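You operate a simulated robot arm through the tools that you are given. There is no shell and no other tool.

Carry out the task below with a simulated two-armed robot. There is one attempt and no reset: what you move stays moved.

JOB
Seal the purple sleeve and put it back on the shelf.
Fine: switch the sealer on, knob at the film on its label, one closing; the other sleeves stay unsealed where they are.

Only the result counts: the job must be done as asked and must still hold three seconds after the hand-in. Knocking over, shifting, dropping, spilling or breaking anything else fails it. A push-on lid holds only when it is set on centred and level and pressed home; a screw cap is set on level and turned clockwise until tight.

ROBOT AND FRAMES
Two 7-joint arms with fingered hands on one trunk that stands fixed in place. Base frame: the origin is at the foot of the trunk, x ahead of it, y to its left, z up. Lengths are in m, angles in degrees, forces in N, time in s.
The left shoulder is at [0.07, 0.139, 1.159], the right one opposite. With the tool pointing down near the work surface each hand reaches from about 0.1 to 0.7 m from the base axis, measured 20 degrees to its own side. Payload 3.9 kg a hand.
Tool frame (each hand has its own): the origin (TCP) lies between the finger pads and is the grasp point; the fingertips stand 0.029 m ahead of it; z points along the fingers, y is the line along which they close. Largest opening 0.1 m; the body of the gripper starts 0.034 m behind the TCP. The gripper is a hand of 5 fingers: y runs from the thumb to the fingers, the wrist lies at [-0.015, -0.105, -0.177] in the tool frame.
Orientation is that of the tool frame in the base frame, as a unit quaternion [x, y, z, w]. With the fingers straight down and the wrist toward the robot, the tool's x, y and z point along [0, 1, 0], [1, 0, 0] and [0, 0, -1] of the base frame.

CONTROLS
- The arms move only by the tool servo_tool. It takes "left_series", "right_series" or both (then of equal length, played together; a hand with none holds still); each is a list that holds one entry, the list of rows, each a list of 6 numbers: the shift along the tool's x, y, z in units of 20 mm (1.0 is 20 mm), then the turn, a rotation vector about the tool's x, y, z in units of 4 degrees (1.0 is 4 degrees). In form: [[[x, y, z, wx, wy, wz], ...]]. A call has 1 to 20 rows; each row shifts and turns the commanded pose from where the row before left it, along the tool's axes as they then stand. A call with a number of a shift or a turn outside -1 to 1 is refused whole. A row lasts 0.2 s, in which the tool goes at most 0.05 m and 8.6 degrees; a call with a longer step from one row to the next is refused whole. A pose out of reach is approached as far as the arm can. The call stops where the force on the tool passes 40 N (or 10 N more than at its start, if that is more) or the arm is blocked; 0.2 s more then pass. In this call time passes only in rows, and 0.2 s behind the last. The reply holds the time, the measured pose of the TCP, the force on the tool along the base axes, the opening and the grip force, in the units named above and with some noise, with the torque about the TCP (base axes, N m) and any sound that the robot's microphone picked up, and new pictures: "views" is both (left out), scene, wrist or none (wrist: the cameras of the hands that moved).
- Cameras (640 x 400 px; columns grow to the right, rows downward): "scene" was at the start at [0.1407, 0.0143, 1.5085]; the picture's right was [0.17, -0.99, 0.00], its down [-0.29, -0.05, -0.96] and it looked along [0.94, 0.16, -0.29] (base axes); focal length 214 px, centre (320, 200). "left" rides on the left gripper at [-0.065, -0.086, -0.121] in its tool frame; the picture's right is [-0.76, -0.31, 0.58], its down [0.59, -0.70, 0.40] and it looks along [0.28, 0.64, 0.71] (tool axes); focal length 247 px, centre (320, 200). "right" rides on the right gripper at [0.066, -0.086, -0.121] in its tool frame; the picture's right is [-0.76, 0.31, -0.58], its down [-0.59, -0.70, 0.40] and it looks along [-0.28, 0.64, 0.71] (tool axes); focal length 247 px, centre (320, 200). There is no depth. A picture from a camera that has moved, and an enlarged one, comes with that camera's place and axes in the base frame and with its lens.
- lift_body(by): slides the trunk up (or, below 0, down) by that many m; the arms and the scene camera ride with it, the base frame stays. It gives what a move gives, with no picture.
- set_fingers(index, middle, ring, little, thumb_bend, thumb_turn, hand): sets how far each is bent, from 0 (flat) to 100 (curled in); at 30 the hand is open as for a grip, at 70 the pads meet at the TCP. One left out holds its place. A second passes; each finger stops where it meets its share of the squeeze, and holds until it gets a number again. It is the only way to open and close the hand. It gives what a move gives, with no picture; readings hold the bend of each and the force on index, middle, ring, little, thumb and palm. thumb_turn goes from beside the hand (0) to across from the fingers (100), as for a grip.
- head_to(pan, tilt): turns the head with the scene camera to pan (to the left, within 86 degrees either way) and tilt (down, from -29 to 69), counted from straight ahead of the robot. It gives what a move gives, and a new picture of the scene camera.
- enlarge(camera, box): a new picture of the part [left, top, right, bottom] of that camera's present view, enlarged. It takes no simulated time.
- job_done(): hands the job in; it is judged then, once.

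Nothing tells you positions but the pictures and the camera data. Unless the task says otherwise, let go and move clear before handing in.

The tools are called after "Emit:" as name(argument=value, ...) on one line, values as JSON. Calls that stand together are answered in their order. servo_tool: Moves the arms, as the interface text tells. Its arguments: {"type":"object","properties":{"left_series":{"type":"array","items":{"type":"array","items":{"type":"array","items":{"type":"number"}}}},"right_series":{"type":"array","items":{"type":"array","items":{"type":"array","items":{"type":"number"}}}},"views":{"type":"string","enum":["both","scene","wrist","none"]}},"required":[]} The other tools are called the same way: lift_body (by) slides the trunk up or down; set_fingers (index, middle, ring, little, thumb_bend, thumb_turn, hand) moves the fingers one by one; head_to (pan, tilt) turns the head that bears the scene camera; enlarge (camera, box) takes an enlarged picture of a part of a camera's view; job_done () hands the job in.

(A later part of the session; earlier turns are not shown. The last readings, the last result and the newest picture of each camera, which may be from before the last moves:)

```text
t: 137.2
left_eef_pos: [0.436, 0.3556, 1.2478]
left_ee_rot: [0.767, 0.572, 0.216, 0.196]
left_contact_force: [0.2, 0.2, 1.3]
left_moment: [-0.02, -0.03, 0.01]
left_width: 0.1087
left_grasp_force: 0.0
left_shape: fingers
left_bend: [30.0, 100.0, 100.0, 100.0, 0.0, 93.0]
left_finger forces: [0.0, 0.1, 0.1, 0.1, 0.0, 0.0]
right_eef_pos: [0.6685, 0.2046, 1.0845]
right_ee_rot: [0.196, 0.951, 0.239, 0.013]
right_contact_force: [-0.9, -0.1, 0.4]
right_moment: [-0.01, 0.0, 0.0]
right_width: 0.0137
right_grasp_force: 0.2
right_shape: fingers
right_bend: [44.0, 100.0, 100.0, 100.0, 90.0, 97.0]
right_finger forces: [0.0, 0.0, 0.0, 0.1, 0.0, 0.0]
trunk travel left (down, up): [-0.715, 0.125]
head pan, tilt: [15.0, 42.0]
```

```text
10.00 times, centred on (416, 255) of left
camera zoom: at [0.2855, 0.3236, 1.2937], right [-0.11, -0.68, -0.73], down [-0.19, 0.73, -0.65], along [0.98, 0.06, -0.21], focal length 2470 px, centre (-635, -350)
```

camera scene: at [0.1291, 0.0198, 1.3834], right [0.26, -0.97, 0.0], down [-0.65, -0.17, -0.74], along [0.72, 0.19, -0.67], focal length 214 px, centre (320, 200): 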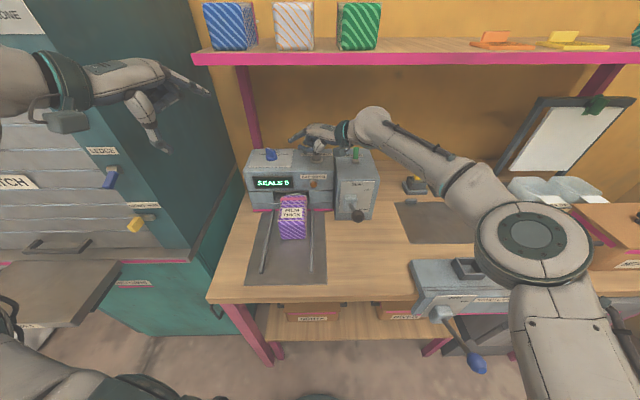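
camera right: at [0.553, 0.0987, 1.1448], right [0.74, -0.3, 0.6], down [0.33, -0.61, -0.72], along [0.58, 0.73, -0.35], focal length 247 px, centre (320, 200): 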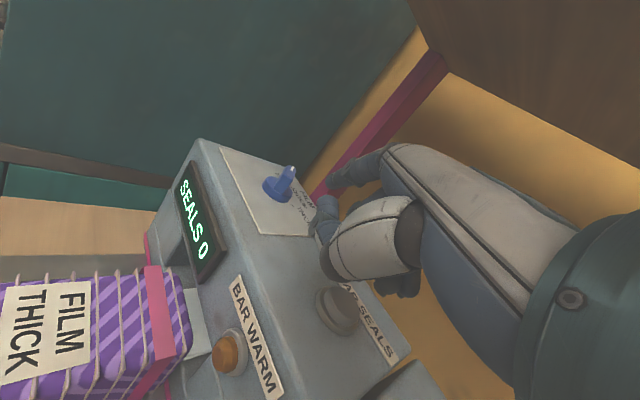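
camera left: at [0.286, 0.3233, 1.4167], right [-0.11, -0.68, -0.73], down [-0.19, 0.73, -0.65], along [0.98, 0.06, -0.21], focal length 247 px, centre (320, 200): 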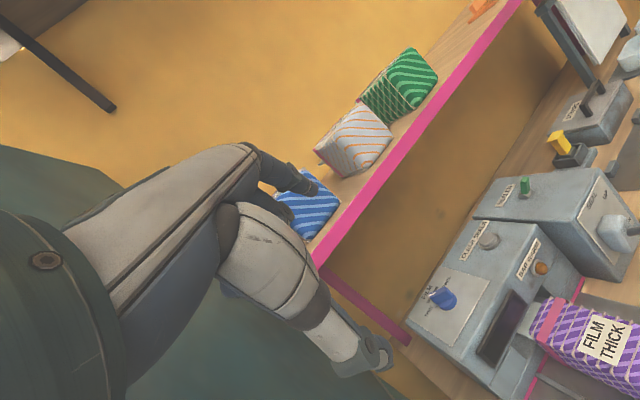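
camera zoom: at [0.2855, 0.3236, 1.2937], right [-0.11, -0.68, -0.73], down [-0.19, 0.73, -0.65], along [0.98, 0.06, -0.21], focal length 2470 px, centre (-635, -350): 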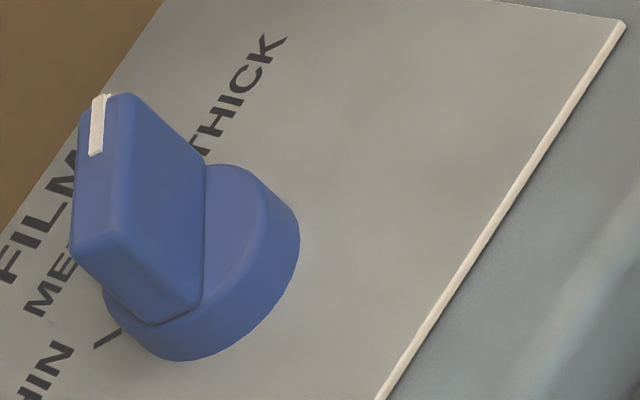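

The mark lines up with the THICK tick, so the knob is set. The bar isn't warm yet. I'll bring the right hand out from under the shelf toward the lever side, so that the left hand can re-seat the sleeve fully while we wait.

Emit:
servo_tool(right_series=[[[0.21, -0.85, -0.505, 0, 0, 0], [0.21, -0.85, -0.505, 0, 0, 0], [0.21, -0.85, -0.505, 0, 0, 0], [0.21, -0.85, -0.505, 0, 0, 0], [0.21, -0.85, -0.505, 0, 0, 0], [0.21, -0.85, -0.505, 0, 0, 0], [0.21, -0.85, -0.505, 0, 0, 0], [0.21, -0.85, -0.505, 0, 0, 0], [0.21, -0.85, -0.505, 0, 0, 0], [0.21, -0.85, -0.505, 0, 0, 0], [0.21, -0.85, -0.505, 0, 0, 0], [0.21, -0.85, -0.505, 0, 0, 0], [0.21, -0.85, -0.505, 0, 0, 0], [0, 0, 0, 0, 0, 0]]])

```text
t: 140.2
left_eef_pos: [0.437, 0.3565, 1.247]
left_ee_rot: [0.768, 0.571, 0.215, 0.197]
left_contact_force: [0.2, 0.4, 0.2]
left_moment: [-0.04, -0.01, 0.01]
left_width: 0.1091
left_grasp_force: 0.0
left_shape: fingers
left_bend: [30.0, 100.0, 100.0, 100.0, 0.0, 93.0]
left_finger forces: [0.0, 0.0, 0.0, 0.0, 0.0, 0.0]
right_eef_pos: [0.5193, -0.0134, 1.1023]
right_ee_rot: [0.196, 0.951, 0.24, 0.013]
right_contact_force: [-0.3, 0.1, -0.5]
right_moment: [-0.01, 0.01, 0.0]
right_width: 0.0133
right_grasp_force: 0.1
right_shape: fingers
right_bend: [44.0, 100.0, 100.0, 100.0, 90.0, 97.0]
right_finger forces: [0.0, 0.0, 0.1, 0.0, 0.0, 0.1]
trunk travel left (down, up): [-0.715, 0.125]
head pan, tilt: [15.0, 42.0]
camera scene: at [0.1298, 0.0211, 1.3833], right [0.26, -0.97, 0.0], down [-0.65, -0.17, -0.74], along [0.72, 0.19, -0.67], focal length 214 px, centre (320, 200)
camera right: at [0.4132, -0.1131, 1.1754], right [0.74, -0.3, 0.6], down [0.33, -0.61, -0.72], along [0.58, 0.73, -0.35], focal length 247 px, centre (320, 200)
```

scene: 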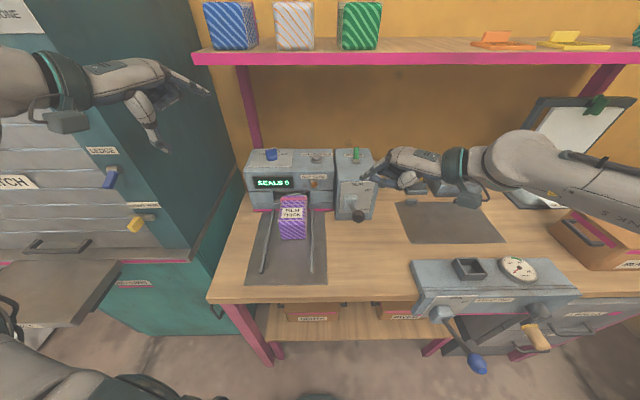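
right: 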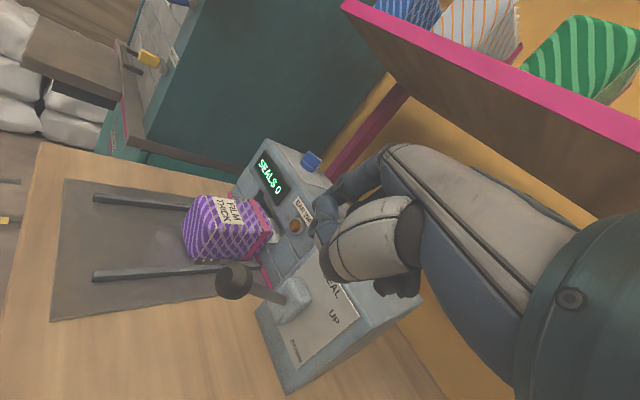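

Emit:
enlarge(camera="right", box=[170, 150, 350, 310])

Emit:
enlarge(camera="scene", box=[240, 165, 380, 255])

```text
2.50 times, centred on (260, 230) of right
camera zoom: at [0.4132, -0.1131, 1.1754], right [0.74, -0.3, 0.6], down [0.33, -0.61, -0.72], along [0.58, 0.73, -0.35], focal length 617 px, centre (470, 125)
```

zoom: 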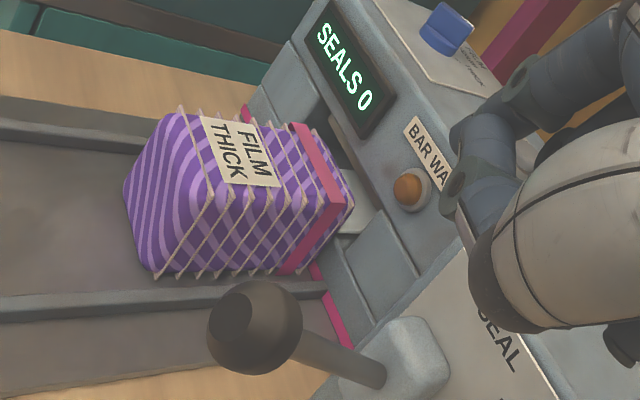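

```text
4.44 times, centred on (310, 210) of scene
camera zoom: at [0.1298, 0.0211, 1.3833], right [0.26, -0.97, 0.0], down [-0.65, -0.17, -0.74], along [0.72, 0.19, -0.67], focal length 953 px, centre (364, 156)
```

zoom: 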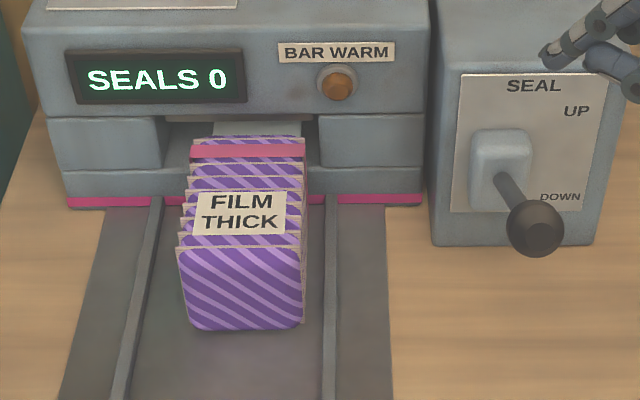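

There's still a 1–2 cm gap between the sleeve body and the sealer face. I'll raise the trunk for the left arm's sake and bring the left hand round to the grasp orientation.

Emit:
lift_body(by=0.12)

Emit:
servo_tool(left_series=[[[-0.8, 0.1, 0.1, -0.121, 0.385, 1], [-0.8, 0.1, 0.1, -0.121, 0.385, 1], [-0.8, 0.1, 0.1, -0.121, 0.385, 1], [-0.7, 0.3, 0.1, -0.121, 0.385, 1], [-0.6, 0.4, 0.1, -0.121, 0.385, 1], [0, 0, 0, -0.121, 0.385, 1], [0, 0, 0, -0.121, 0.385, 1], [0, 0, 0, -0.121, 0.385, 1], [0, 0, 0, -0.121, 0.385, 1], [0, 0, 0, -0.121, 0.385, 1], [0, 0, 0, -0.121, 0.385, 1], [0, 0, 0, -0.121, 0.385, 1], [0, 0, 0, -0.121, 0.385, 1], [0, 0, 0, -0.121, 0.385, 1], [0, 0, 0, -0.121, 0.385, 1], [0, 0, 0, -0.121, 0.385, 1], [0, 0, 0, -0.121, 0.385, 1], [0, 0, 0, 0, 0, 0]]])

```text
t: 141.7
left_eef_pos: [0.4379, 0.3554, 1.3683]
left_ee_rot: [0.767, 0.571, 0.216, 0.196]
left_contact_force: [0.4, 0.7, 0.4]
left_moment: [0.03, -0.01, 0.01]
left_width: 0.1086
left_grasp_force: 0.0
left_shape: fingers
left_bend: [30.0, 100.0, 100.0, 100.0, 0.0, 93.0]
left_finger forces: [0.0, 0.0, 0.0, 0.0, 0.1, 0.0]
right_eef_pos: [0.5198, -0.0128, 1.2235]
right_ee_rot: [0.196, 0.951, 0.239, 0.014]
right_contact_force: [0.1, 0.0, -0.4]
right_moment: [0.02, 0.02, 0.01]
right_width: 0.0134
right_grasp_force: 0.1
right_shape: fingers
right_bend: [44.0, 100.0, 100.0, 100.0, 90.0, 97.0]
right_finger forces: [0.1, 0.0, 0.0, 0.1, 0.0, 0.0]
trunk travel left (down, up): [-0.835, 0.005]
head pan, tilt: [15.0, 42.0]
```

```text
t: 145.5
left_eef_pos: [0.4323, 0.2778, 1.3539]
left_ee_rot: [0.873, 0.06, 0.483, -0.033]
left_contact_force: [-0.3, 0.9, 0.7]
left_moment: [-0.01, 0.0, -0.04]
left_width: 0.1084
left_grasp_force: 0.0
left_shape: fingers
left_bend: [30.0, 100.0, 100.0, 100.0, 0.0, 93.0]
left_finger forces: [0.0, 0.1, 0.1, 0.1, 0.0, 0.0]
right_eef_pos: [0.5198, -0.0129, 1.2232]
right_ee_rot: [0.196, 0.951, 0.24, 0.014]
right_contact_force: [-1.7, -0.1, -0.1]
right_moment: [0.02, 0.01, 0.0]
right_width: 0.0134
right_grasp_force: 0.1
right_shape: fingers
right_bend: [44.0, 100.0, 100.0, 100.0, 90.0, 97.0]
right_finger forces: [0.0, 0.1, 0.1, 0.0, 0.0, 0.0]
trunk travel left (down, up): [-0.835, 0.005]
head pan, tilt: [15.0, 42.0]
camera scene: at [0.1294, 0.0206, 1.5034], right [0.26, -0.97, 0.0], down [-0.65, -0.17, -0.74], along [0.72, 0.19, -0.67], focal length 214 px, centre (320, 200)
camera left: at [0.2853, 0.3453, 1.3622], right [0.05, 0.32, -0.95], down [0.55, 0.79, 0.29], along [0.84, -0.53, -0.14], focal length 247 px, centre (320, 200)
```

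scene: 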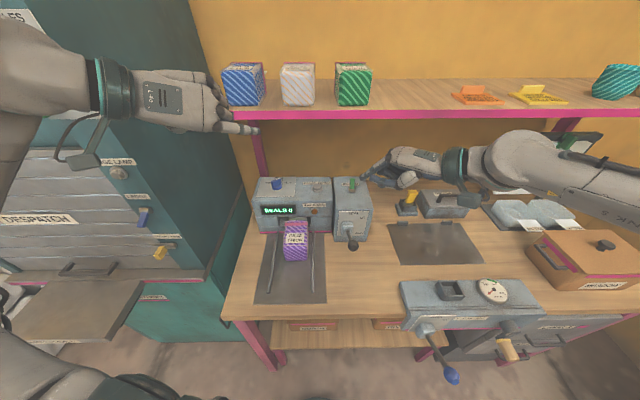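
left: 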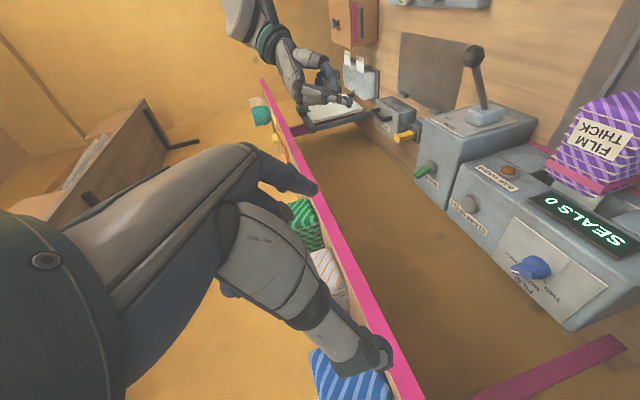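

Emit:
set_fingers(hand="left", index=18, middle=20, ring=20, little=20, thumb_bend=15, thumb_turn=98)

Emit:
servo_tool(left_series=[[[-0.847, 0, 0.531, 0, 0, 0], [-0.847, 0, 0.531, 0, 0, 0], [-0.847, 0, 0.531, 0, 0, 0], [-0.847, 0, 0.531, 0, 0, 0], [-0.847, 0, 0.531, 0, 0, 0], [-0.847, 0, 0.531, 0, 0, 0], [-0.847, 0, 0.531, 0, 0, 0], [-0.847, 0, 0.531, 0, 0, 0], [-0.847, 0, 0.531, 0, 0, 0], [-0.847, 0, 0.531, 0, 0, 0], [-0.847, 0, 0.531, 0, 0, 0], [-0.847, 0, 0.531, 0, 0, 0], [0, 0, 0, 0, 0, 0]]])

```text
t: 146.5
left_eef_pos: [0.4334, 0.2788, 1.354]
left_ee_rot: [0.873, 0.061, 0.483, -0.034]
left_contact_force: [-0.5, 0.2, 0.0]
left_moment: [0.06, 0.03, 0.02]
left_width: 0.1209
left_grasp_force: 0.1
left_shape: fingers
left_bend: [18.0, 20.0, 20.0, 20.0, 15.0, 94.0]
left_finger forces: [0.1, 0.0, 0.0, 0.0, 0.0, 0.1]
right_eef_pos: [0.518, -0.0139, 1.2227]
right_ee_rot: [0.197, 0.951, 0.24, 0.015]
right_contact_force: [1.2, -0.7, -0.1]
right_moment: [0.01, 0.01, -0.01]
right_width: 0.0129
right_grasp_force: 0.1
right_shape: fingers
right_bend: [44.0, 100.0, 100.0, 100.0, 90.0, 97.0]
right_finger forces: [0.0, 0.1, 0.1, 0.0, 0.1, 0.0]
trunk travel left (down, up): [-0.835, 0.005]
head pan, tilt: [15.0, 42.0]
```

```text
t: 149.3
left_eef_pos: [0.4319, 0.2787, 1.1145]
left_ee_rot: [0.873, 0.06, 0.484, -0.034]
left_contact_force: [0.1, 0.1, 0.4]
left_moment: [-0.05, 0.0, 0.01]
left_width: 0.1212
left_grasp_force: 0.1
left_shape: fingers
left_bend: [18.0, 20.0, 20.0, 20.0, 15.0, 94.0]
left_finger forces: [0.0, 0.1, 0.0, 0.1, 0.0, 0.0]
right_eef_pos: [0.5192, -0.0141, 1.2223]
right_ee_rot: [0.196, 0.951, 0.24, 0.013]
right_contact_force: [-0.8, 0.0, -0.5]
right_moment: [0.0, -0.01, -0.01]
right_width: 0.0133
right_grasp_force: 0.1
right_shape: fingers
right_bend: [44.0, 100.0, 100.0, 100.0, 90.0, 97.0]
right_finger forces: [0.1, 0.0, 0.0, 0.0, 0.0, 0.0]
trunk travel left (down, up): [-0.835, 0.005]
head pan, tilt: [15.0, 42.0]
camera scene: at [0.1295, 0.0205, 1.5034], right [0.26, -0.97, 0.0], down [-0.65, -0.17, -0.74], along [0.72, 0.19, -0.67], focal length 214 px, centre (320, 200)
camera left: at [0.2847, 0.3464, 1.1228], right [0.05, 0.32, -0.95], down [0.55, 0.79, 0.29], along [0.84, -0.53, -0.14], focal length 247 px, centre (320, 200)
```

scene: 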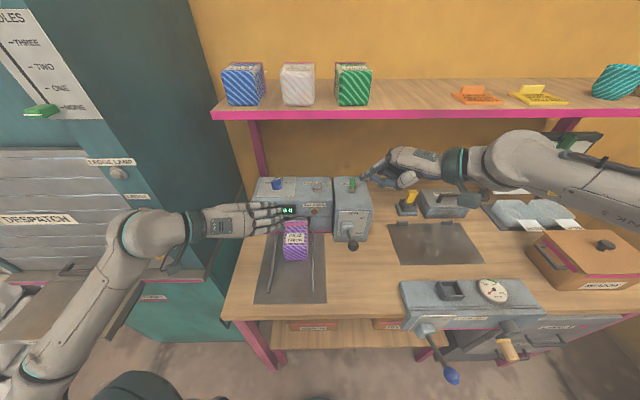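
left: 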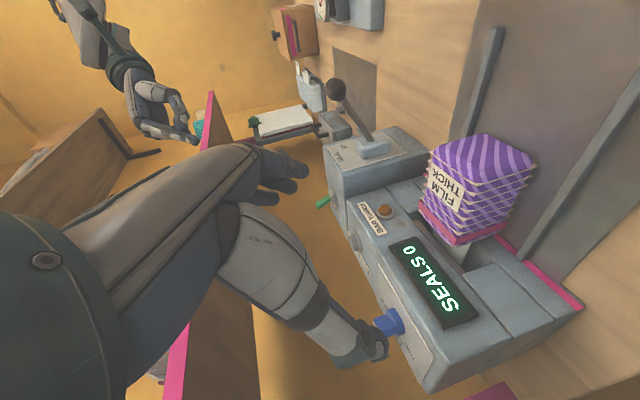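

Emit:
servo_tool(left_series=[[[-0.907, 0.4345, 0.354, 0, 0, 0], [-0.907, 0.4345, 0.354, 0, 0, 0], [-0.907, 0.4345, 0.354, 0, 0, 0], [-0.907, 0.4345, 0.354, 0, 0, 0], [-0.907, 0.4345, 0.354, 0, 0, 0], [-0.907, 0.4345, 0.354, 0, 0, 0], [-0.907, 0.4345, 0.354, 0, 0, 0], [-0.907, 0.4345, 0.354, 0, 0, 0], [-0.907, 0.4345, 0.354, 0, 0, 0], [-0.907, 0.4345, 0.354, 0, 0, 0], [0, 0, 0, 0, 0, 0]]])

Emit:
enlarge(camera="scene", box=[235, 190, 375, 290])

Emit:
enlarge(camera="left", box=[240, 100, 640, 400])

```text
t: 151.7
left_eef_pos: [0.4263, 0.1982, 0.9197]
left_ee_rot: [0.872, 0.061, 0.484, -0.034]
left_contact_force: [0.5, -0.3, -0.2]
left_moment: [0.04, 0.0, -0.02]
left_width: 0.1206
left_grasp_force: 0.1
left_shape: fingers
left_bend: [18.0, 20.0, 20.0, 20.0, 15.0, 94.0]
left_finger forces: [0.0, 0.0, 0.0, 0.0, 0.0, 0.1]
left hand out of reach, approached as far as the arm can: row 2, 3, 5
right_eef_pos: [0.5185, -0.0123, 1.2233]
right_ee_rot: [0.197, 0.951, 0.24, 0.014]
right_contact_force: [0.0, -0.1, -0.5]
right_moment: [0.0, -0.01, 0.01]
right_width: 0.0134
right_grasp_force: 0.2
right_shape: fingers
right_bend: [44.0, 100.0, 100.0, 100.0, 90.0, 97.0]
right_finger forces: [0.1, 0.0, 0.1, 0.1, 0.1, 0.1]
trunk travel left (down, up): [-0.835, 0.005]
head pan, tilt: [15.0, 42.0]
camera scene: at [0.1293, 0.0206, 1.5034], right [0.26, -0.97, 0.0], down [-0.65, -0.17, -0.74], along [0.72, 0.19, -0.67], focal length 214 px, centre (320, 200)
camera left: at [0.2791, 0.2646, 0.9284], right [0.05, 0.32, -0.95], down [0.55, 0.79, 0.29], along [0.84, -0.53, -0.14], focal length 247 px, centre (320, 200)
```

scene: 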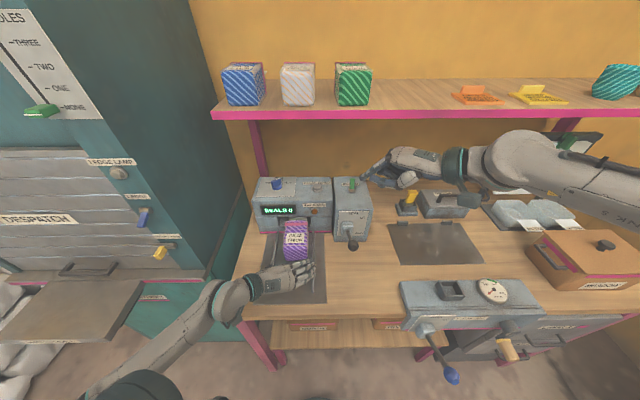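
left: 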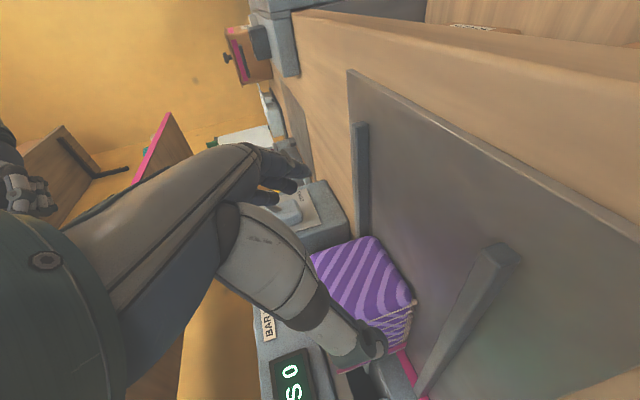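

```text
4.00 times, centred on (305, 240) of scene
camera zoom: at [0.1293, 0.0206, 1.5034], right [0.26, -0.97, 0.0], down [-0.65, -0.17, -0.74], along [0.72, 0.19, -0.67], focal length 858 px, centre (380, 40)
```

zoom: 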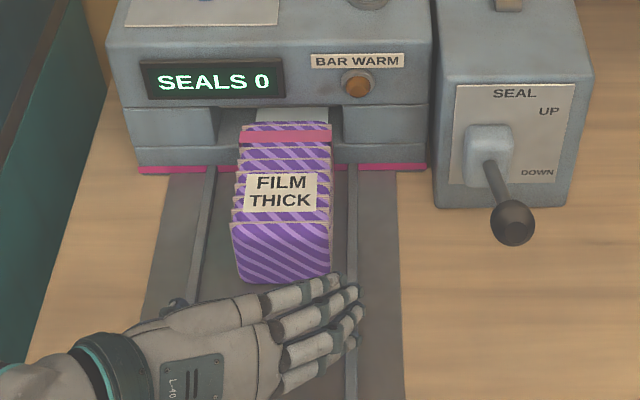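

```text
1.33 times, centred on (440, 250) of left
camera zoom: at [0.2791, 0.2646, 0.9284], right [0.05, 0.32, -0.95], down [0.55, 0.79, 0.29], along [0.84, -0.53, -0.14], focal length 329 px, centre (160, 133)
```

zoom: 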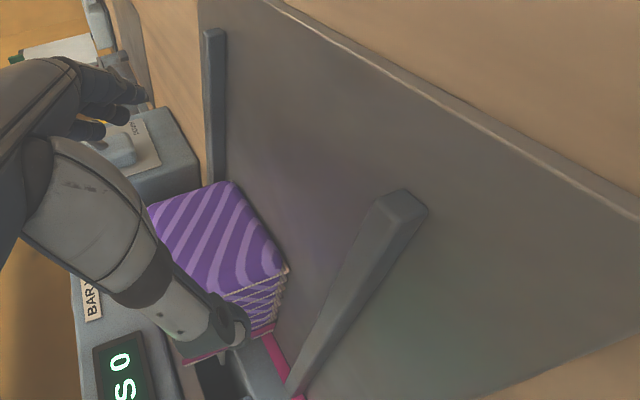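

The left hand is in line behind the sleeve. I'll lower and slide the open hand around it.

Emit:
servo_tool(left_series=[[[-0.48, 0.42, 0.37, 0, 0, 0], [-0.48, 0.42, 0.37, 0, 0, 0], [0.425, -0.114, 0.679, 0, 0, 0], [0.425, -0.114, 0.679, 0, 0, 0], [0.425, -0.114, 0.679, 0, 0, 0], [0.425, -0.114, 0.679, 0, 0, 0], [0.425, -0.114, 0.679, 0, 0, 0], [0.425, -0.114, 0.679, 0, 0, 0], [0, 0, 0, 0, 0, 0]]], views="none")

Emit:
enlarge(camera="scene", box=[235, 190, 375, 290])

Emit:
enlarge(camera="left", box=[220, 150, 480, 400])

```text
t: 153.7
left_eef_pos: [0.5258, 0.2098, 0.9001]
left_ee_rot: [0.872, 0.061, 0.485, -0.034]
left_contact_force: [0.9, -0.1, 0.5]
left_moment: [-0.04, 0.03, 0.0]
left_width: 0.121
left_grasp_force: 0.2
left_shape: fingers
left_bend: [18.0, 20.0, 20.0, 20.0, 15.0, 94.0]
left_finger forces: [0.1, 0.0, 0.0, 0.0, 0.4, 0.0]
right_eef_pos: [0.5179, -0.0146, 1.2224]
right_ee_rot: [0.195, 0.951, 0.239, 0.014]
right_contact_force: [-0.3, -0.7, 0.8]
right_moment: [-0.03, 0.02, 0.02]
right_width: 0.0132
right_grasp_force: 0.1
right_shape: fingers
right_bend: [44.0, 100.0, 100.0, 100.0, 90.0, 97.0]
right_finger forces: [0.0, 0.0, 0.1, 0.0, 0.0, 0.0]
trunk travel left (down, up): [-0.835, 0.005]
head pan, tilt: [15.0, 42.0]
```

```text
4.00 times, centred on (305, 240) of scene
camera zoom: at [0.1284, 0.021, 1.5034], right [0.26, -0.97, 0.0], down [-0.65, -0.17, -0.74], along [0.72, 0.19, -0.67], focal length 858 px, centre (380, 40)
```

zoom: 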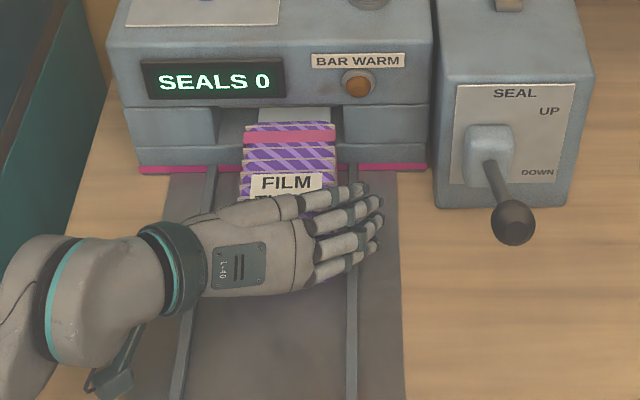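

```text
1.60 times, centred on (350, 275) of left
camera zoom: at [0.3775, 0.2756, 0.907], right [0.05, 0.32, -0.95], down [0.54, 0.79, 0.29], along [0.84, -0.53, -0.13], focal length 395 px, centre (272, 80)
```

zoom: 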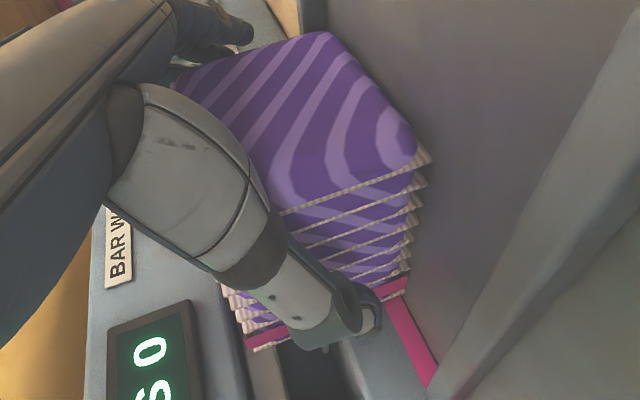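

Emit:
set_fingers(hand="left", thumb_bend=60, index=60, middle=60, ring=60)

Emit:
servo_tool(left_series=[[[0.11, -0.03, 0.175, 0, 0, 0], [0.11, -0.03, 0.175, 0, 0, 0], [0, 0, 0, 0, 0, 0]]], views="none")

Emit:
enlarge(camera="scene", box=[265, 190, 345, 250])

Emit:
enlarge(camera="left", box=[220, 150, 480, 400])

```text
t: 154.7
left_eef_pos: [0.5225, 0.2069, 0.8993]
left_ee_rot: [0.872, 0.06, 0.485, -0.034]
left_contact_force: [-4.1, -4.9, 7.6]
left_moment: [0.42, 0.13, -0.48]
left_width: 0.0941
left_grasp_force: 46.7
left_shape: fingers
left_bend: [29.0, 44.0, 52.0, 20.0, 50.0, 92.0]
left_finger forces: [14.0, 19.7, 16.1, 0.0, 43.2, 0.1]
right_eef_pos: [0.5164, -0.0144, 1.2237]
right_ee_rot: [0.196, 0.951, 0.24, 0.015]
right_contact_force: [0.8, 0.3, 0.2]
right_moment: [-0.02, -0.01, -0.02]
right_width: 0.0134
right_grasp_force: 0.1
right_shape: fingers
right_bend: [44.0, 100.0, 100.0, 100.0, 90.0, 97.0]
right_finger forces: [0.0, 0.1, 0.1, 0.0, 0.1, 0.0]
trunk travel left (down, up): [-0.835, 0.005]
head pan, tilt: [15.0, 42.0]
```

```text
t: 155.5
left_eef_pos: [0.524, 0.2073, 0.8995]
left_ee_rot: [0.873, 0.058, 0.483, -0.03]
left_contact_force: [-28.7, -4.6, 14.0]
left_moment: [0.89, 0.04, -0.1]
left_width: 0.0939
left_grasp_force: 52.3
left_shape: fingers
left_bend: [29.0, 45.0, 53.0, 20.0, 50.0, 92.0]
left_finger forces: [14.4, 22.2, 15.6, 0.0, 53.6, 0.0]
right_eef_pos: [0.5122, -0.0127, 1.2257]
right_ee_rot: [0.195, 0.951, 0.24, 0.016]
right_contact_force: [0.2, -0.3, 0.0]
right_moment: [-0.03, 0.0, -0.02]
right_width: 0.0132
right_grasp_force: 0.1
right_shape: fingers
right_bend: [44.0, 100.0, 100.0, 100.0, 90.0, 97.0]
right_finger forces: [0.0, 0.0, 0.1, 0.0, 0.1, 0.1]
trunk travel left (down, up): [-0.835, 0.005]
head pan, tilt: [15.0, 42.0]
stopped in row 3 (left hand): the force on the tool passed its limit at 41 N (the readings are from after the stop); the commanded pose is now the measured one
```

```text
6.67 times, centred on (305, 220) of scene
camera zoom: at [0.1211, 0.0206, 1.5043], right [0.26, -0.97, 0.0], down [-0.64, -0.17, -0.75], along [0.72, 0.19, -0.66], focal length 1430 px, centre (420, 67)
```

zoom: 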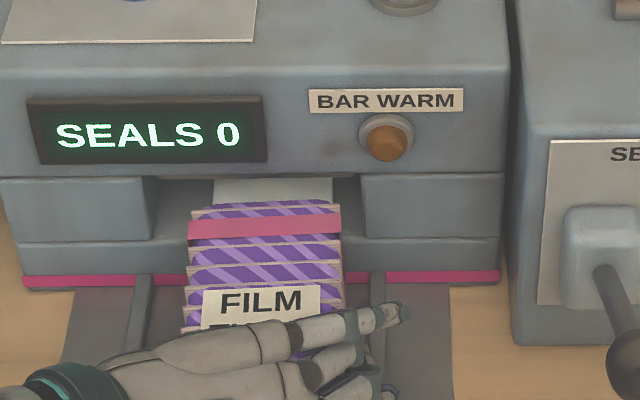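

```text
1.60 times, centred on (350, 275) of left
camera zoom: at [0.3775, 0.2747, 0.908], right [0.05, 0.31, -0.95], down [0.55, 0.78, 0.28], along [0.83, -0.54, -0.14], focal length 395 px, centre (272, 80)
```

zoom: 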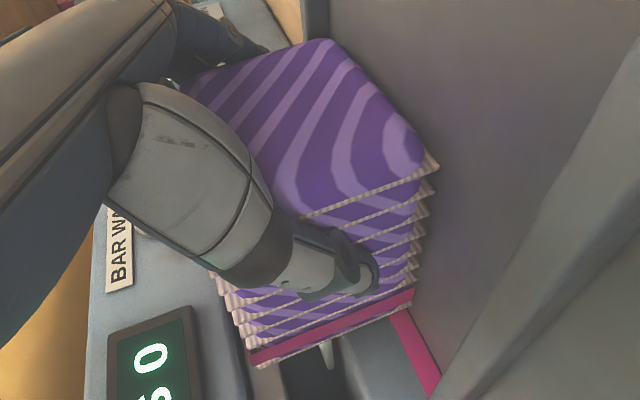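

It's firmly against its stop already, so the sleeve is fully seated. I'll ease off the push but keep holding it, and wait for the bar to warm while bringing the right hand above the lever.

Emit:
servo_tool(left_series=[[[-0.06, 0.015, -0.09, 0, 0, 0], [0, 0, 0, 0, 0, 0], [0, 0, 0, 0, 0, 0], [0, 0, 0, 0, 0, 0], [0, 0, 0, 0, 0, 0], [0, 0, 0, 0, 0, 0], [0, 0, 0, 0, 0, 0], [0, 0, 0, 0, 0, 0], [0, 0, 0, 0, 0, 0], [0, 0, 0, 0, 0, 0], [0, 0, 0, 0, 0, 0], [0, 0, 0, 0, 0, 0], [0, 0, 0, 0, 0, 0], [0, 0, 0, 0, 0, 0], [0, 0, 0, 0, 0, 0], [0, 0, 0, 0, 0, 0]]], views="scene")

Emit:
enlarge(camera="right", box=[150, 130, 400, 330])

Emit:
enlarge(camera="scene", box=[295, 190, 375, 260])

```text
t: 158.9
left_eef_pos: [0.5252, 0.206, 0.8988]
left_ee_rot: [0.873, 0.059, 0.484, -0.032]
left_contact_force: [-21.5, -4.0, 18.4]
left_moment: [0.63, 0.17, -0.24]
left_width: 0.0944
left_grasp_force: 51.2
left_shape: fingers
left_bend: [29.0, 44.0, 53.0, 20.0, 50.0, 92.0]
left_finger forces: [14.3, 21.7, 16.2, 0.1, 51.2, 0.0]
right_eef_pos: [0.5129, -0.0164, 1.2254]
right_ee_rot: [0.196, 0.95, 0.241, 0.016]
right_contact_force: [0.1, 0.1, -1.0]
right_moment: [-0.02, 0.02, -0.02]
right_width: 0.0132
right_grasp_force: 0.0
right_shape: fingers
right_bend: [44.0, 100.0, 100.0, 100.0, 90.0, 97.0]
right_finger forces: [0.1, 0.0, 0.0, 0.0, 0.0, 0.1]
trunk travel left (down, up): [-0.835, 0.005]
head pan, tilt: [15.0, 42.0]
camera scene: at [0.1217, 0.0184, 1.5041], right [0.26, -0.97, 0.0], down [-0.64, -0.17, -0.75], along [0.72, 0.19, -0.66], focal length 214 px, centre (320, 200)
```

scene: 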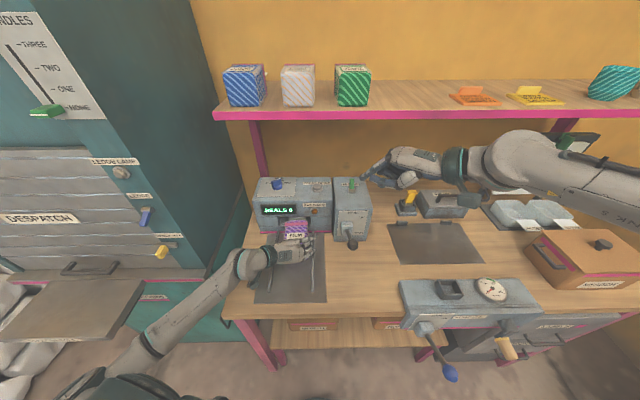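

```text
2.00 times, centred on (275, 230) of right
camera zoom: at [0.4065, -0.1152, 1.2977], right [0.74, -0.3, 0.6], down [0.34, -0.61, -0.72], along [0.58, 0.73, -0.35], focal length 494 px, centre (410, 140)
```

zoom: 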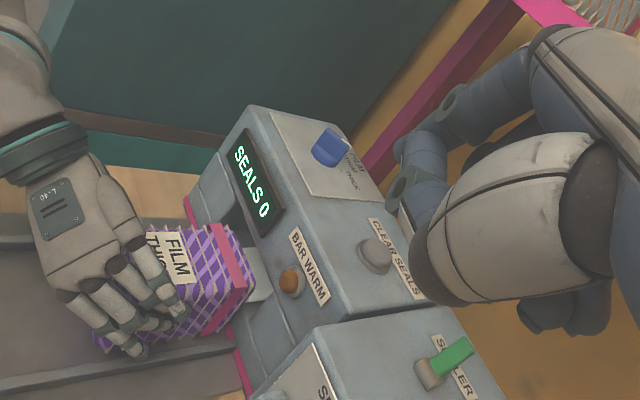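

```text
5.71 times, centred on (335, 225) of scene
camera zoom: at [0.1217, 0.0184, 1.5041], right [0.26, -0.97, 0.0], down [-0.64, -0.17, -0.75], along [0.72, 0.19, -0.66], focal length 1226 px, centre (234, 57)
```

zoom: 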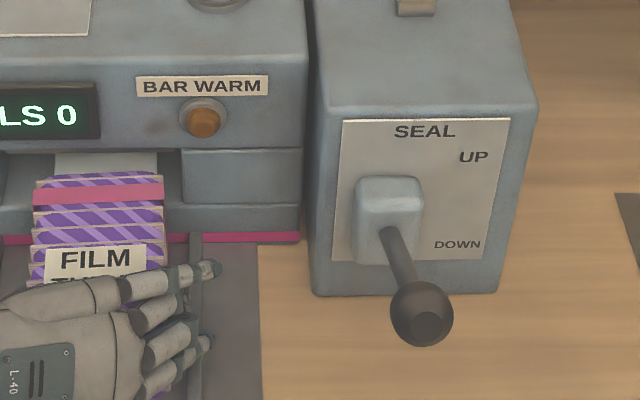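

Emit:
set_fingers(hand="right", index=100)

Emit:
servo_tool(left_series=[[[-0.03, 0.042, -0.332, 0, 0, 0], [0, 0, 0, 0, 0, 0], [0, 0, 0, 0, 0, 0], [0, 0, 0, 0, 0, 0], [0, 0, 0, 0, 0, 0], [0, 0, 0, 0, 0, 0]]], right_series=[[[0, -0.9, -0.3, 0, 0, 0], [0, -0.9, -0.3, 0, 0, 0], [0, -0.9, -0.3, 0, 0, 0], [0, 0, 0, 0, 0, 0], [0, 0, 0, 0, 0, 0], [0, 0, 0, 0, 0, 0]]])

Emit:
enlarge(camera="left", box=[160, 0, 360, 200])

Emit:
enlarge(camera="scene", box=[290, 130, 450, 260])

```text
t: 159.9
left_eef_pos: [0.5243, 0.2077, 0.8993]
left_ee_rot: [0.873, 0.059, 0.483, -0.032]
left_contact_force: [-22.4, -4.6, 17.8]
left_moment: [0.66, 0.17, -0.23]
left_width: 0.0941
left_grasp_force: 51.1
left_shape: fingers
left_bend: [29.0, 44.0, 53.0, 20.0, 50.0, 92.0]
left_finger forces: [14.2, 21.7, 16.1, 0.0, 51.1, 0.0]
right_eef_pos: [0.5123, -0.0161, 1.2253]
right_ee_rot: [0.196, 0.95, 0.241, 0.016]
right_contact_force: [-0.5, -0.7, 0.1]
right_moment: [0.02, -0.01, 0.03]
right_width: 0.0066
right_grasp_force: 0.0
right_shape: fingers
right_bend: [48.0, 100.0, 100.0, 100.0, 89.0, 96.0]
right_finger forces: [0.0, 0.0, 0.0, 0.0, 0.1, 0.0]
trunk travel left (down, up): [-0.835, 0.005]
head pan, tilt: [15.0, 42.0]
```

```text
t: 161.3
left_eef_pos: [0.5227, 0.2075, 0.899]
left_ee_rot: [0.874, 0.06, 0.481, -0.032]
left_contact_force: [4.8, 0.8, 10.8]
left_moment: [0.4, 0.33, -0.15]
left_width: 0.0935
left_grasp_force: 44.2
left_shape: fingers
left_bend: [30.0, 45.0, 53.0, 20.0, 50.0, 93.0]
left_finger forces: [11.9, 16.7, 16.0, 0.1, 43.8, 0.0]
right_eef_pos: [0.496, -0.0647, 1.2135]
right_ee_rot: [0.196, 0.951, 0.24, 0.013]
right_contact_force: [-0.9, 0.5, -0.5]
right_moment: [0.03, -0.03, 0.05]
right_width: 0.0067
right_grasp_force: 0.1
right_shape: fingers
right_bend: [47.0, 100.0, 100.0, 100.0, 89.0, 96.0]
right_finger forces: [0.0, 0.0, 0.0, 0.0, 0.1, 0.1]
trunk travel left (down, up): [-0.835, 0.005]
head pan, tilt: [15.0, 42.0]
camera scene: at [0.1287, 0.0201, 1.5035], right [0.26, -0.97, 0.0], down [-0.65, -0.17, -0.74], along [0.72, 0.19, -0.67], focal length 214 px, centre (320, 200)
camera right: at [0.3904, -0.1654, 1.286], right [0.74, -0.3, 0.6], down [0.33, -0.61, -0.72], along [0.58, 0.73, -0.35], focal length 247 px, centre (320, 200)
camera left: at [0.3752, 0.274, 0.908], right [0.04, 0.31, -0.95], down [0.55, 0.79, 0.28], along [0.83, -0.53, -0.14], focal length 247 px, centre (320, 200)
```

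scene: 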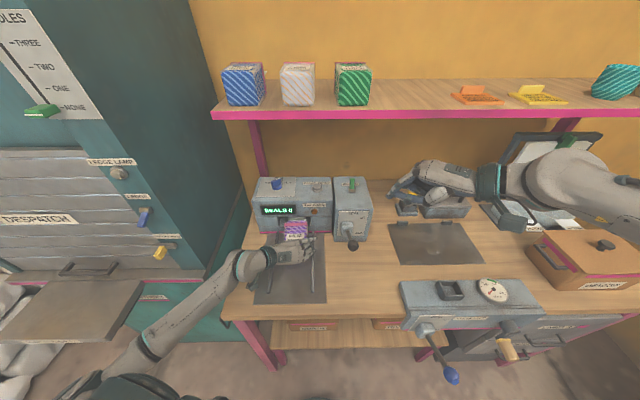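
right: 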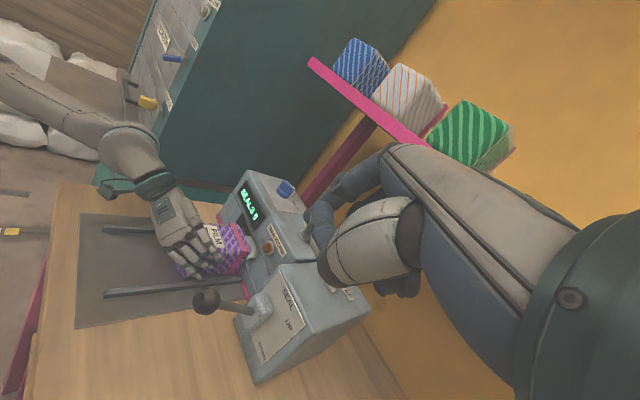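
left: 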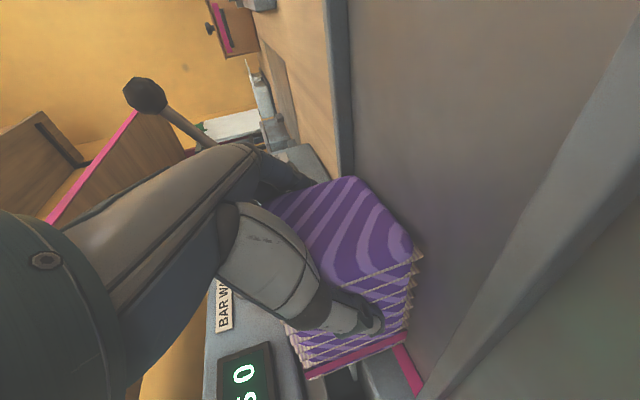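

```text
2.00 times, centred on (260, 100) of left
camera zoom: at [0.3752, 0.274, 0.908], right [0.04, 0.31, -0.95], down [0.55, 0.79, 0.28], along [0.83, -0.53, -0.14], focal length 494 px, centre (440, 400)
```

zoom: 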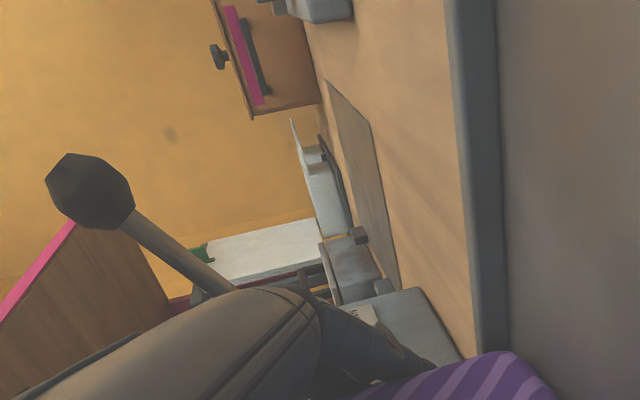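

```text
3.08 times, centred on (370, 195) of scene
camera zoom: at [0.1287, 0.0201, 1.5035], right [0.26, -0.97, 0.0], down [-0.65, -0.17, -0.74], along [0.72, 0.19, -0.67], focal length 660 px, centre (166, 215)
```

zoom: 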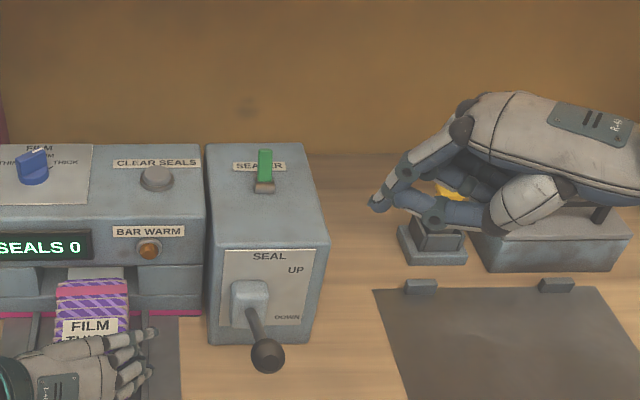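

Emit:
set_fingers(hand="right", thumb_bend=20, index=45)

Emit:
set_fingers(hand="right", index=100)

Emit:
set_fingers(hand="right", thumb_bend=70)

Emit:
enlarge(camera="scene", box=[290, 130, 450, 260])

Emit:
enlarge(camera="right", box=[150, 130, 430, 350])

```text
t: 162.3
left_eef_pos: [0.5229, 0.207, 0.8976]
left_ee_rot: [0.874, 0.06, 0.481, -0.032]
left_contact_force: [4.8, 1.6, 11.3]
left_moment: [0.49, 0.37, -0.18]
left_width: 0.0936
left_grasp_force: 44.7
left_shape: fingers
left_bend: [30.0, 45.0, 53.0, 20.0, 50.0, 93.0]
left_finger forces: [11.8, 17.0, 16.4, 0.0, 44.6, 0.1]
right_eef_pos: [0.4959, -0.0654, 1.2124]
right_ee_rot: [0.196, 0.951, 0.239, 0.014]
right_contact_force: [-0.1, -0.8, 0.4]
right_moment: [-0.01, 0.02, -0.01]
right_width: 0.0838
right_grasp_force: 0.1
right_shape: fingers
right_bend: [45.0, 100.0, 100.0, 100.0, 20.0, 97.0]
right_finger forces: [0.0, 0.0, 0.1, 0.1, 0.0, 0.0]
trunk travel left (down, up): [-0.835, 0.005]
head pan, tilt: [15.0, 42.0]
```

```text
t: 163.3
left_eef_pos: [0.5232, 0.2066, 0.9005]
left_ee_rot: [0.874, 0.06, 0.482, -0.032]
left_contact_force: [4.1, 1.5, 10.8]
left_moment: [0.46, 0.34, -0.19]
left_width: 0.0935
left_grasp_force: 45.0
left_shape: fingers
left_bend: [30.0, 45.0, 53.0, 20.0, 50.0, 93.0]
left_finger forces: [11.7, 16.9, 16.4, 0.0, 44.7, 0.1]
right_eef_pos: [0.4953, -0.0664, 1.2131]
right_ee_rot: [0.196, 0.951, 0.24, 0.014]
right_contact_force: [-0.9, -1.2, 0.1]
right_moment: [0.0, -0.01, 0.0]
right_width: 0.05
right_grasp_force: 0.1
right_shape: fingers
right_bend: [100.0, 100.0, 100.0, 100.0, 20.0, 97.0]
right_finger forces: [0.1, 0.0, 0.0, 0.1, 0.0, 0.0]
trunk travel left (down, up): [-0.835, 0.005]
head pan, tilt: [15.0, 42.0]
```

```text
t: 164.3
left_eef_pos: [0.5221, 0.2065, 0.8988]
left_ee_rot: [0.874, 0.06, 0.481, -0.032]
left_contact_force: [4.1, 1.7, 9.5]
left_moment: [0.5, 0.37, -0.22]
left_width: 0.0936
left_grasp_force: 45.2
left_shape: fingers
left_bend: [30.0, 45.0, 53.0, 20.0, 50.0, 93.0]
left_finger forces: [11.8, 16.9, 16.4, 0.0, 44.6, 0.0]
right_eef_pos: [0.4965, -0.0653, 1.2126]
right_ee_rot: [0.196, 0.951, 0.24, 0.014]
right_contact_force: [0.4, 0.5, -1.0]
right_moment: [0.01, 0.03, 0.02]
right_width: 0.035
right_grasp_force: 0.0
right_shape: fingers
right_bend: [100.0, 100.0, 100.0, 100.0, 69.0, 97.0]
right_finger forces: [0.1, 0.0, 0.1, 0.1, 0.0, 0.0]
trunk travel left (down, up): [-0.835, 0.005]
head pan, tilt: [15.0, 42.0]
```

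```text
3.08 times, centred on (370, 195) of scene
camera zoom: at [0.1288, 0.0201, 1.5035], right [0.26, -0.97, 0.0], down [-0.65, -0.17, -0.74], along [0.72, 0.19, -0.67], focal length 660 px, centre (166, 215)
```

zoom: 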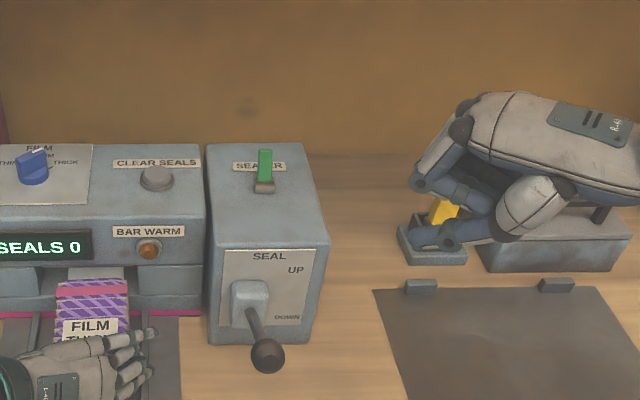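

```text
1.82 times, centred on (290, 240) of right
camera zoom: at [0.3905, -0.1653, 1.286], right [0.74, -0.3, 0.6], down [0.33, -0.61, -0.72], along [0.58, 0.73, -0.35], focal length 449 px, centre (374, 127)
```

zoom: 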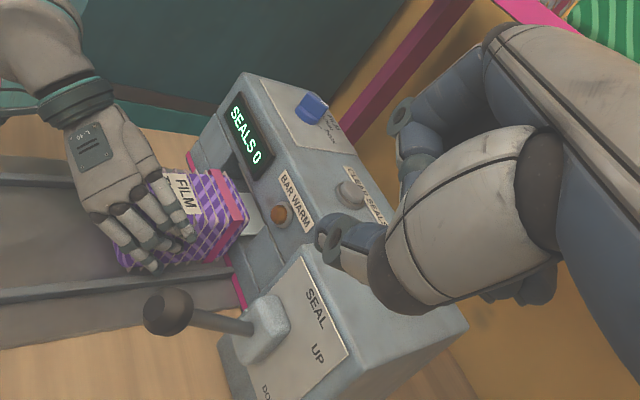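

The fist isn't ideal for this. I'll instead grip the lever ball between thumb, index and middle (ring and little curled) so I can control it both down and up.

Emit:
set_fingers(hand="right", index=30, middle=30, ring=100, little=100, thumb_bend=30)

Emit:
servo_tool(right_series=[[[0.19, 0.85, 0.71, 0, 0, 0], [0.19, 0.85, 0.71, 0, 0, 0], [0.19, 0.85, 0.71, 0, 0, 0], [0.19, 0.85, 0.71, 0, 0, 0], [-0.068, -0.462, 0.886, 0, 0, 0], [0, 0, 0, 0, 0, 0]]])

Emit:
enlarge(camera="scene", box=[300, 150, 420, 270])

Emit:
enlarge(camera="left", box=[60, 0, 320, 200])

Emit:
enlarge(camera="right", box=[150, 130, 430, 350])

```text
t: 165.3
left_eef_pos: [0.5221, 0.2069, 0.8985]
left_ee_rot: [0.874, 0.06, 0.481, -0.032]
left_contact_force: [3.3, 1.7, 11.2]
left_moment: [0.47, 0.33, -0.2]
left_width: 0.0936
left_grasp_force: 44.9
left_shape: fingers
left_bend: [30.0, 45.0, 53.0, 20.0, 50.0, 93.0]
left_finger forces: [11.9, 16.8, 16.4, 0.0, 44.5, 0.0]
right_eef_pos: [0.4963, -0.0654, 1.212]
right_ee_rot: [0.196, 0.951, 0.239, 0.014]
right_contact_force: [-0.3, 1.0, 0.8]
right_moment: [-0.02, 0.01, -0.01]
right_width: 0.0981
right_grasp_force: 0.1
right_shape: fingers
right_bend: [30.0, 30.0, 100.0, 100.0, 30.0, 97.0]
right_finger forces: [0.1, 0.0, 0.1, 0.1, 0.0, 0.0]
trunk travel left (down, up): [-0.835, 0.005]
head pan, tilt: [15.0, 42.0]
```

```text
t: 166.7
left_eef_pos: [0.5231, 0.2063, 0.8998]
left_ee_rot: [0.874, 0.059, 0.481, -0.032]
left_contact_force: [1.9, -0.1, 10.0]
left_moment: [0.45, 0.33, -0.09]
left_width: 0.0935
left_grasp_force: 44.1
left_shape: fingers
left_bend: [30.0, 45.0, 53.0, 20.0, 50.0, 93.0]
left_finger forces: [12.2, 16.6, 16.0, 0.0, 44.0, 0.1]
right_eef_pos: [0.5136, 0.0219, 1.1757]
right_ee_rot: [0.197, 0.951, 0.24, 0.014]
right_contact_force: [-0.4, 0.7, 0.1]
right_moment: [-0.05, 0.0, -0.02]
right_width: 0.0984
right_grasp_force: 0.0
right_shape: fingers
right_bend: [30.0, 30.0, 100.0, 100.0, 30.0, 98.0]
right_finger forces: [0.0, 0.0, 0.1, 0.0, 0.0, 0.0]
trunk travel left (down, up): [-0.835, 0.005]
head pan, tilt: [15.0, 42.0]
camera scene: at [0.1284, 0.0203, 1.5035], right [0.26, -0.97, 0.0], down [-0.65, -0.17, -0.74], along [0.72, 0.19, -0.67], focal length 214 px, centre (320, 200)
camera right: at [0.4075, -0.0786, 1.248], right [0.74, -0.3, 0.6], down [0.33, -0.61, -0.72], along [0.58, 0.73, -0.35], focal length 247 px, centre (320, 200)
```

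scene: 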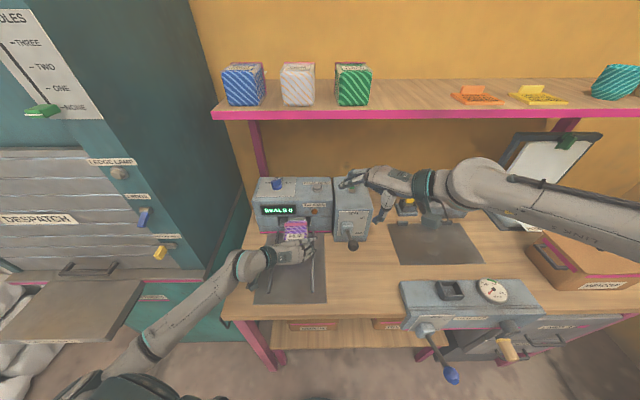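
right: 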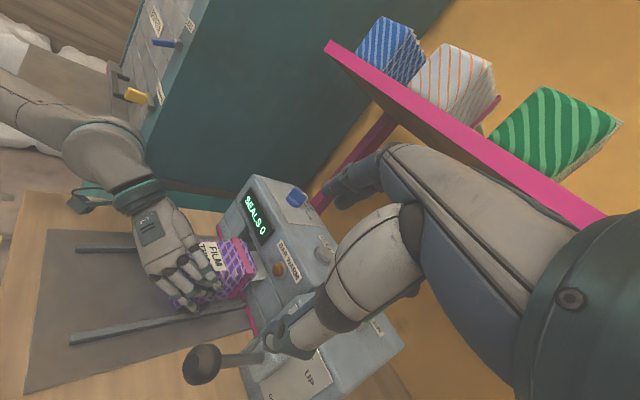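

```text
3.33 times, centred on (360, 210) of scene
camera zoom: at [0.1284, 0.0203, 1.5035], right [0.26, -0.97, 0.0], down [-0.65, -0.17, -0.74], along [0.72, 0.19, -0.67], focal length 715 px, centre (187, 167)
```

zoom: 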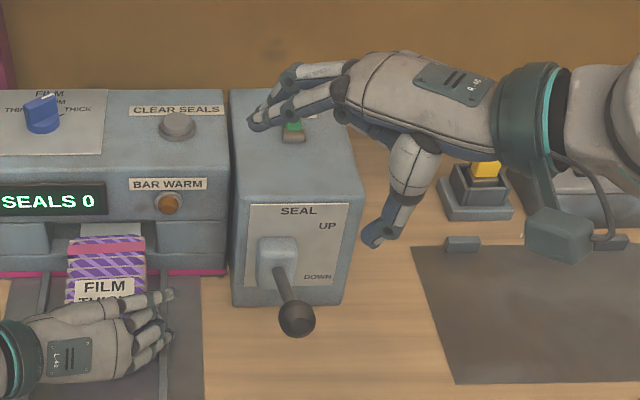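

```text
2.00 times, centred on (190, 100) of left
camera zoom: at [0.3749, 0.2739, 0.908], right [0.04, 0.31, -0.95], down [0.55, 0.79, 0.28], along [0.83, -0.53, -0.14], focal length 494 px, centre (580, 400)
```

zoom: 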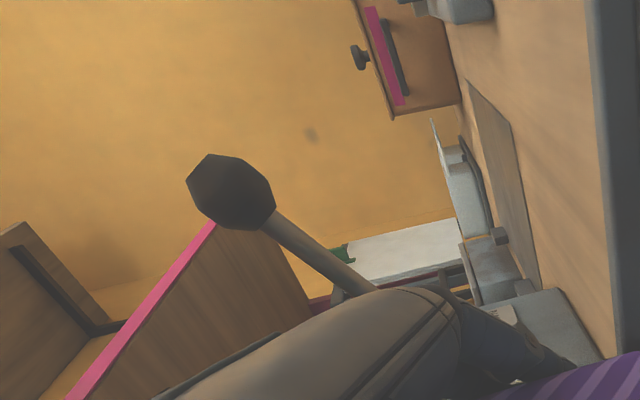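

```text
1.82 times, centred on (290, 240) of right
camera zoom: at [0.4075, -0.0786, 1.248], right [0.74, -0.3, 0.6], down [0.33, -0.61, -0.72], along [0.58, 0.73, -0.35], focal length 449 px, centre (374, 127)
```

zoom: 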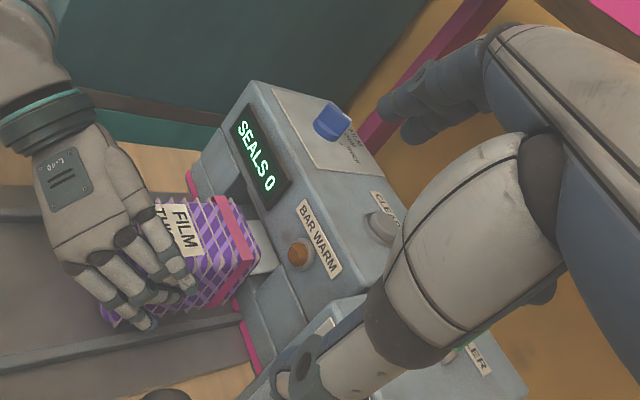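

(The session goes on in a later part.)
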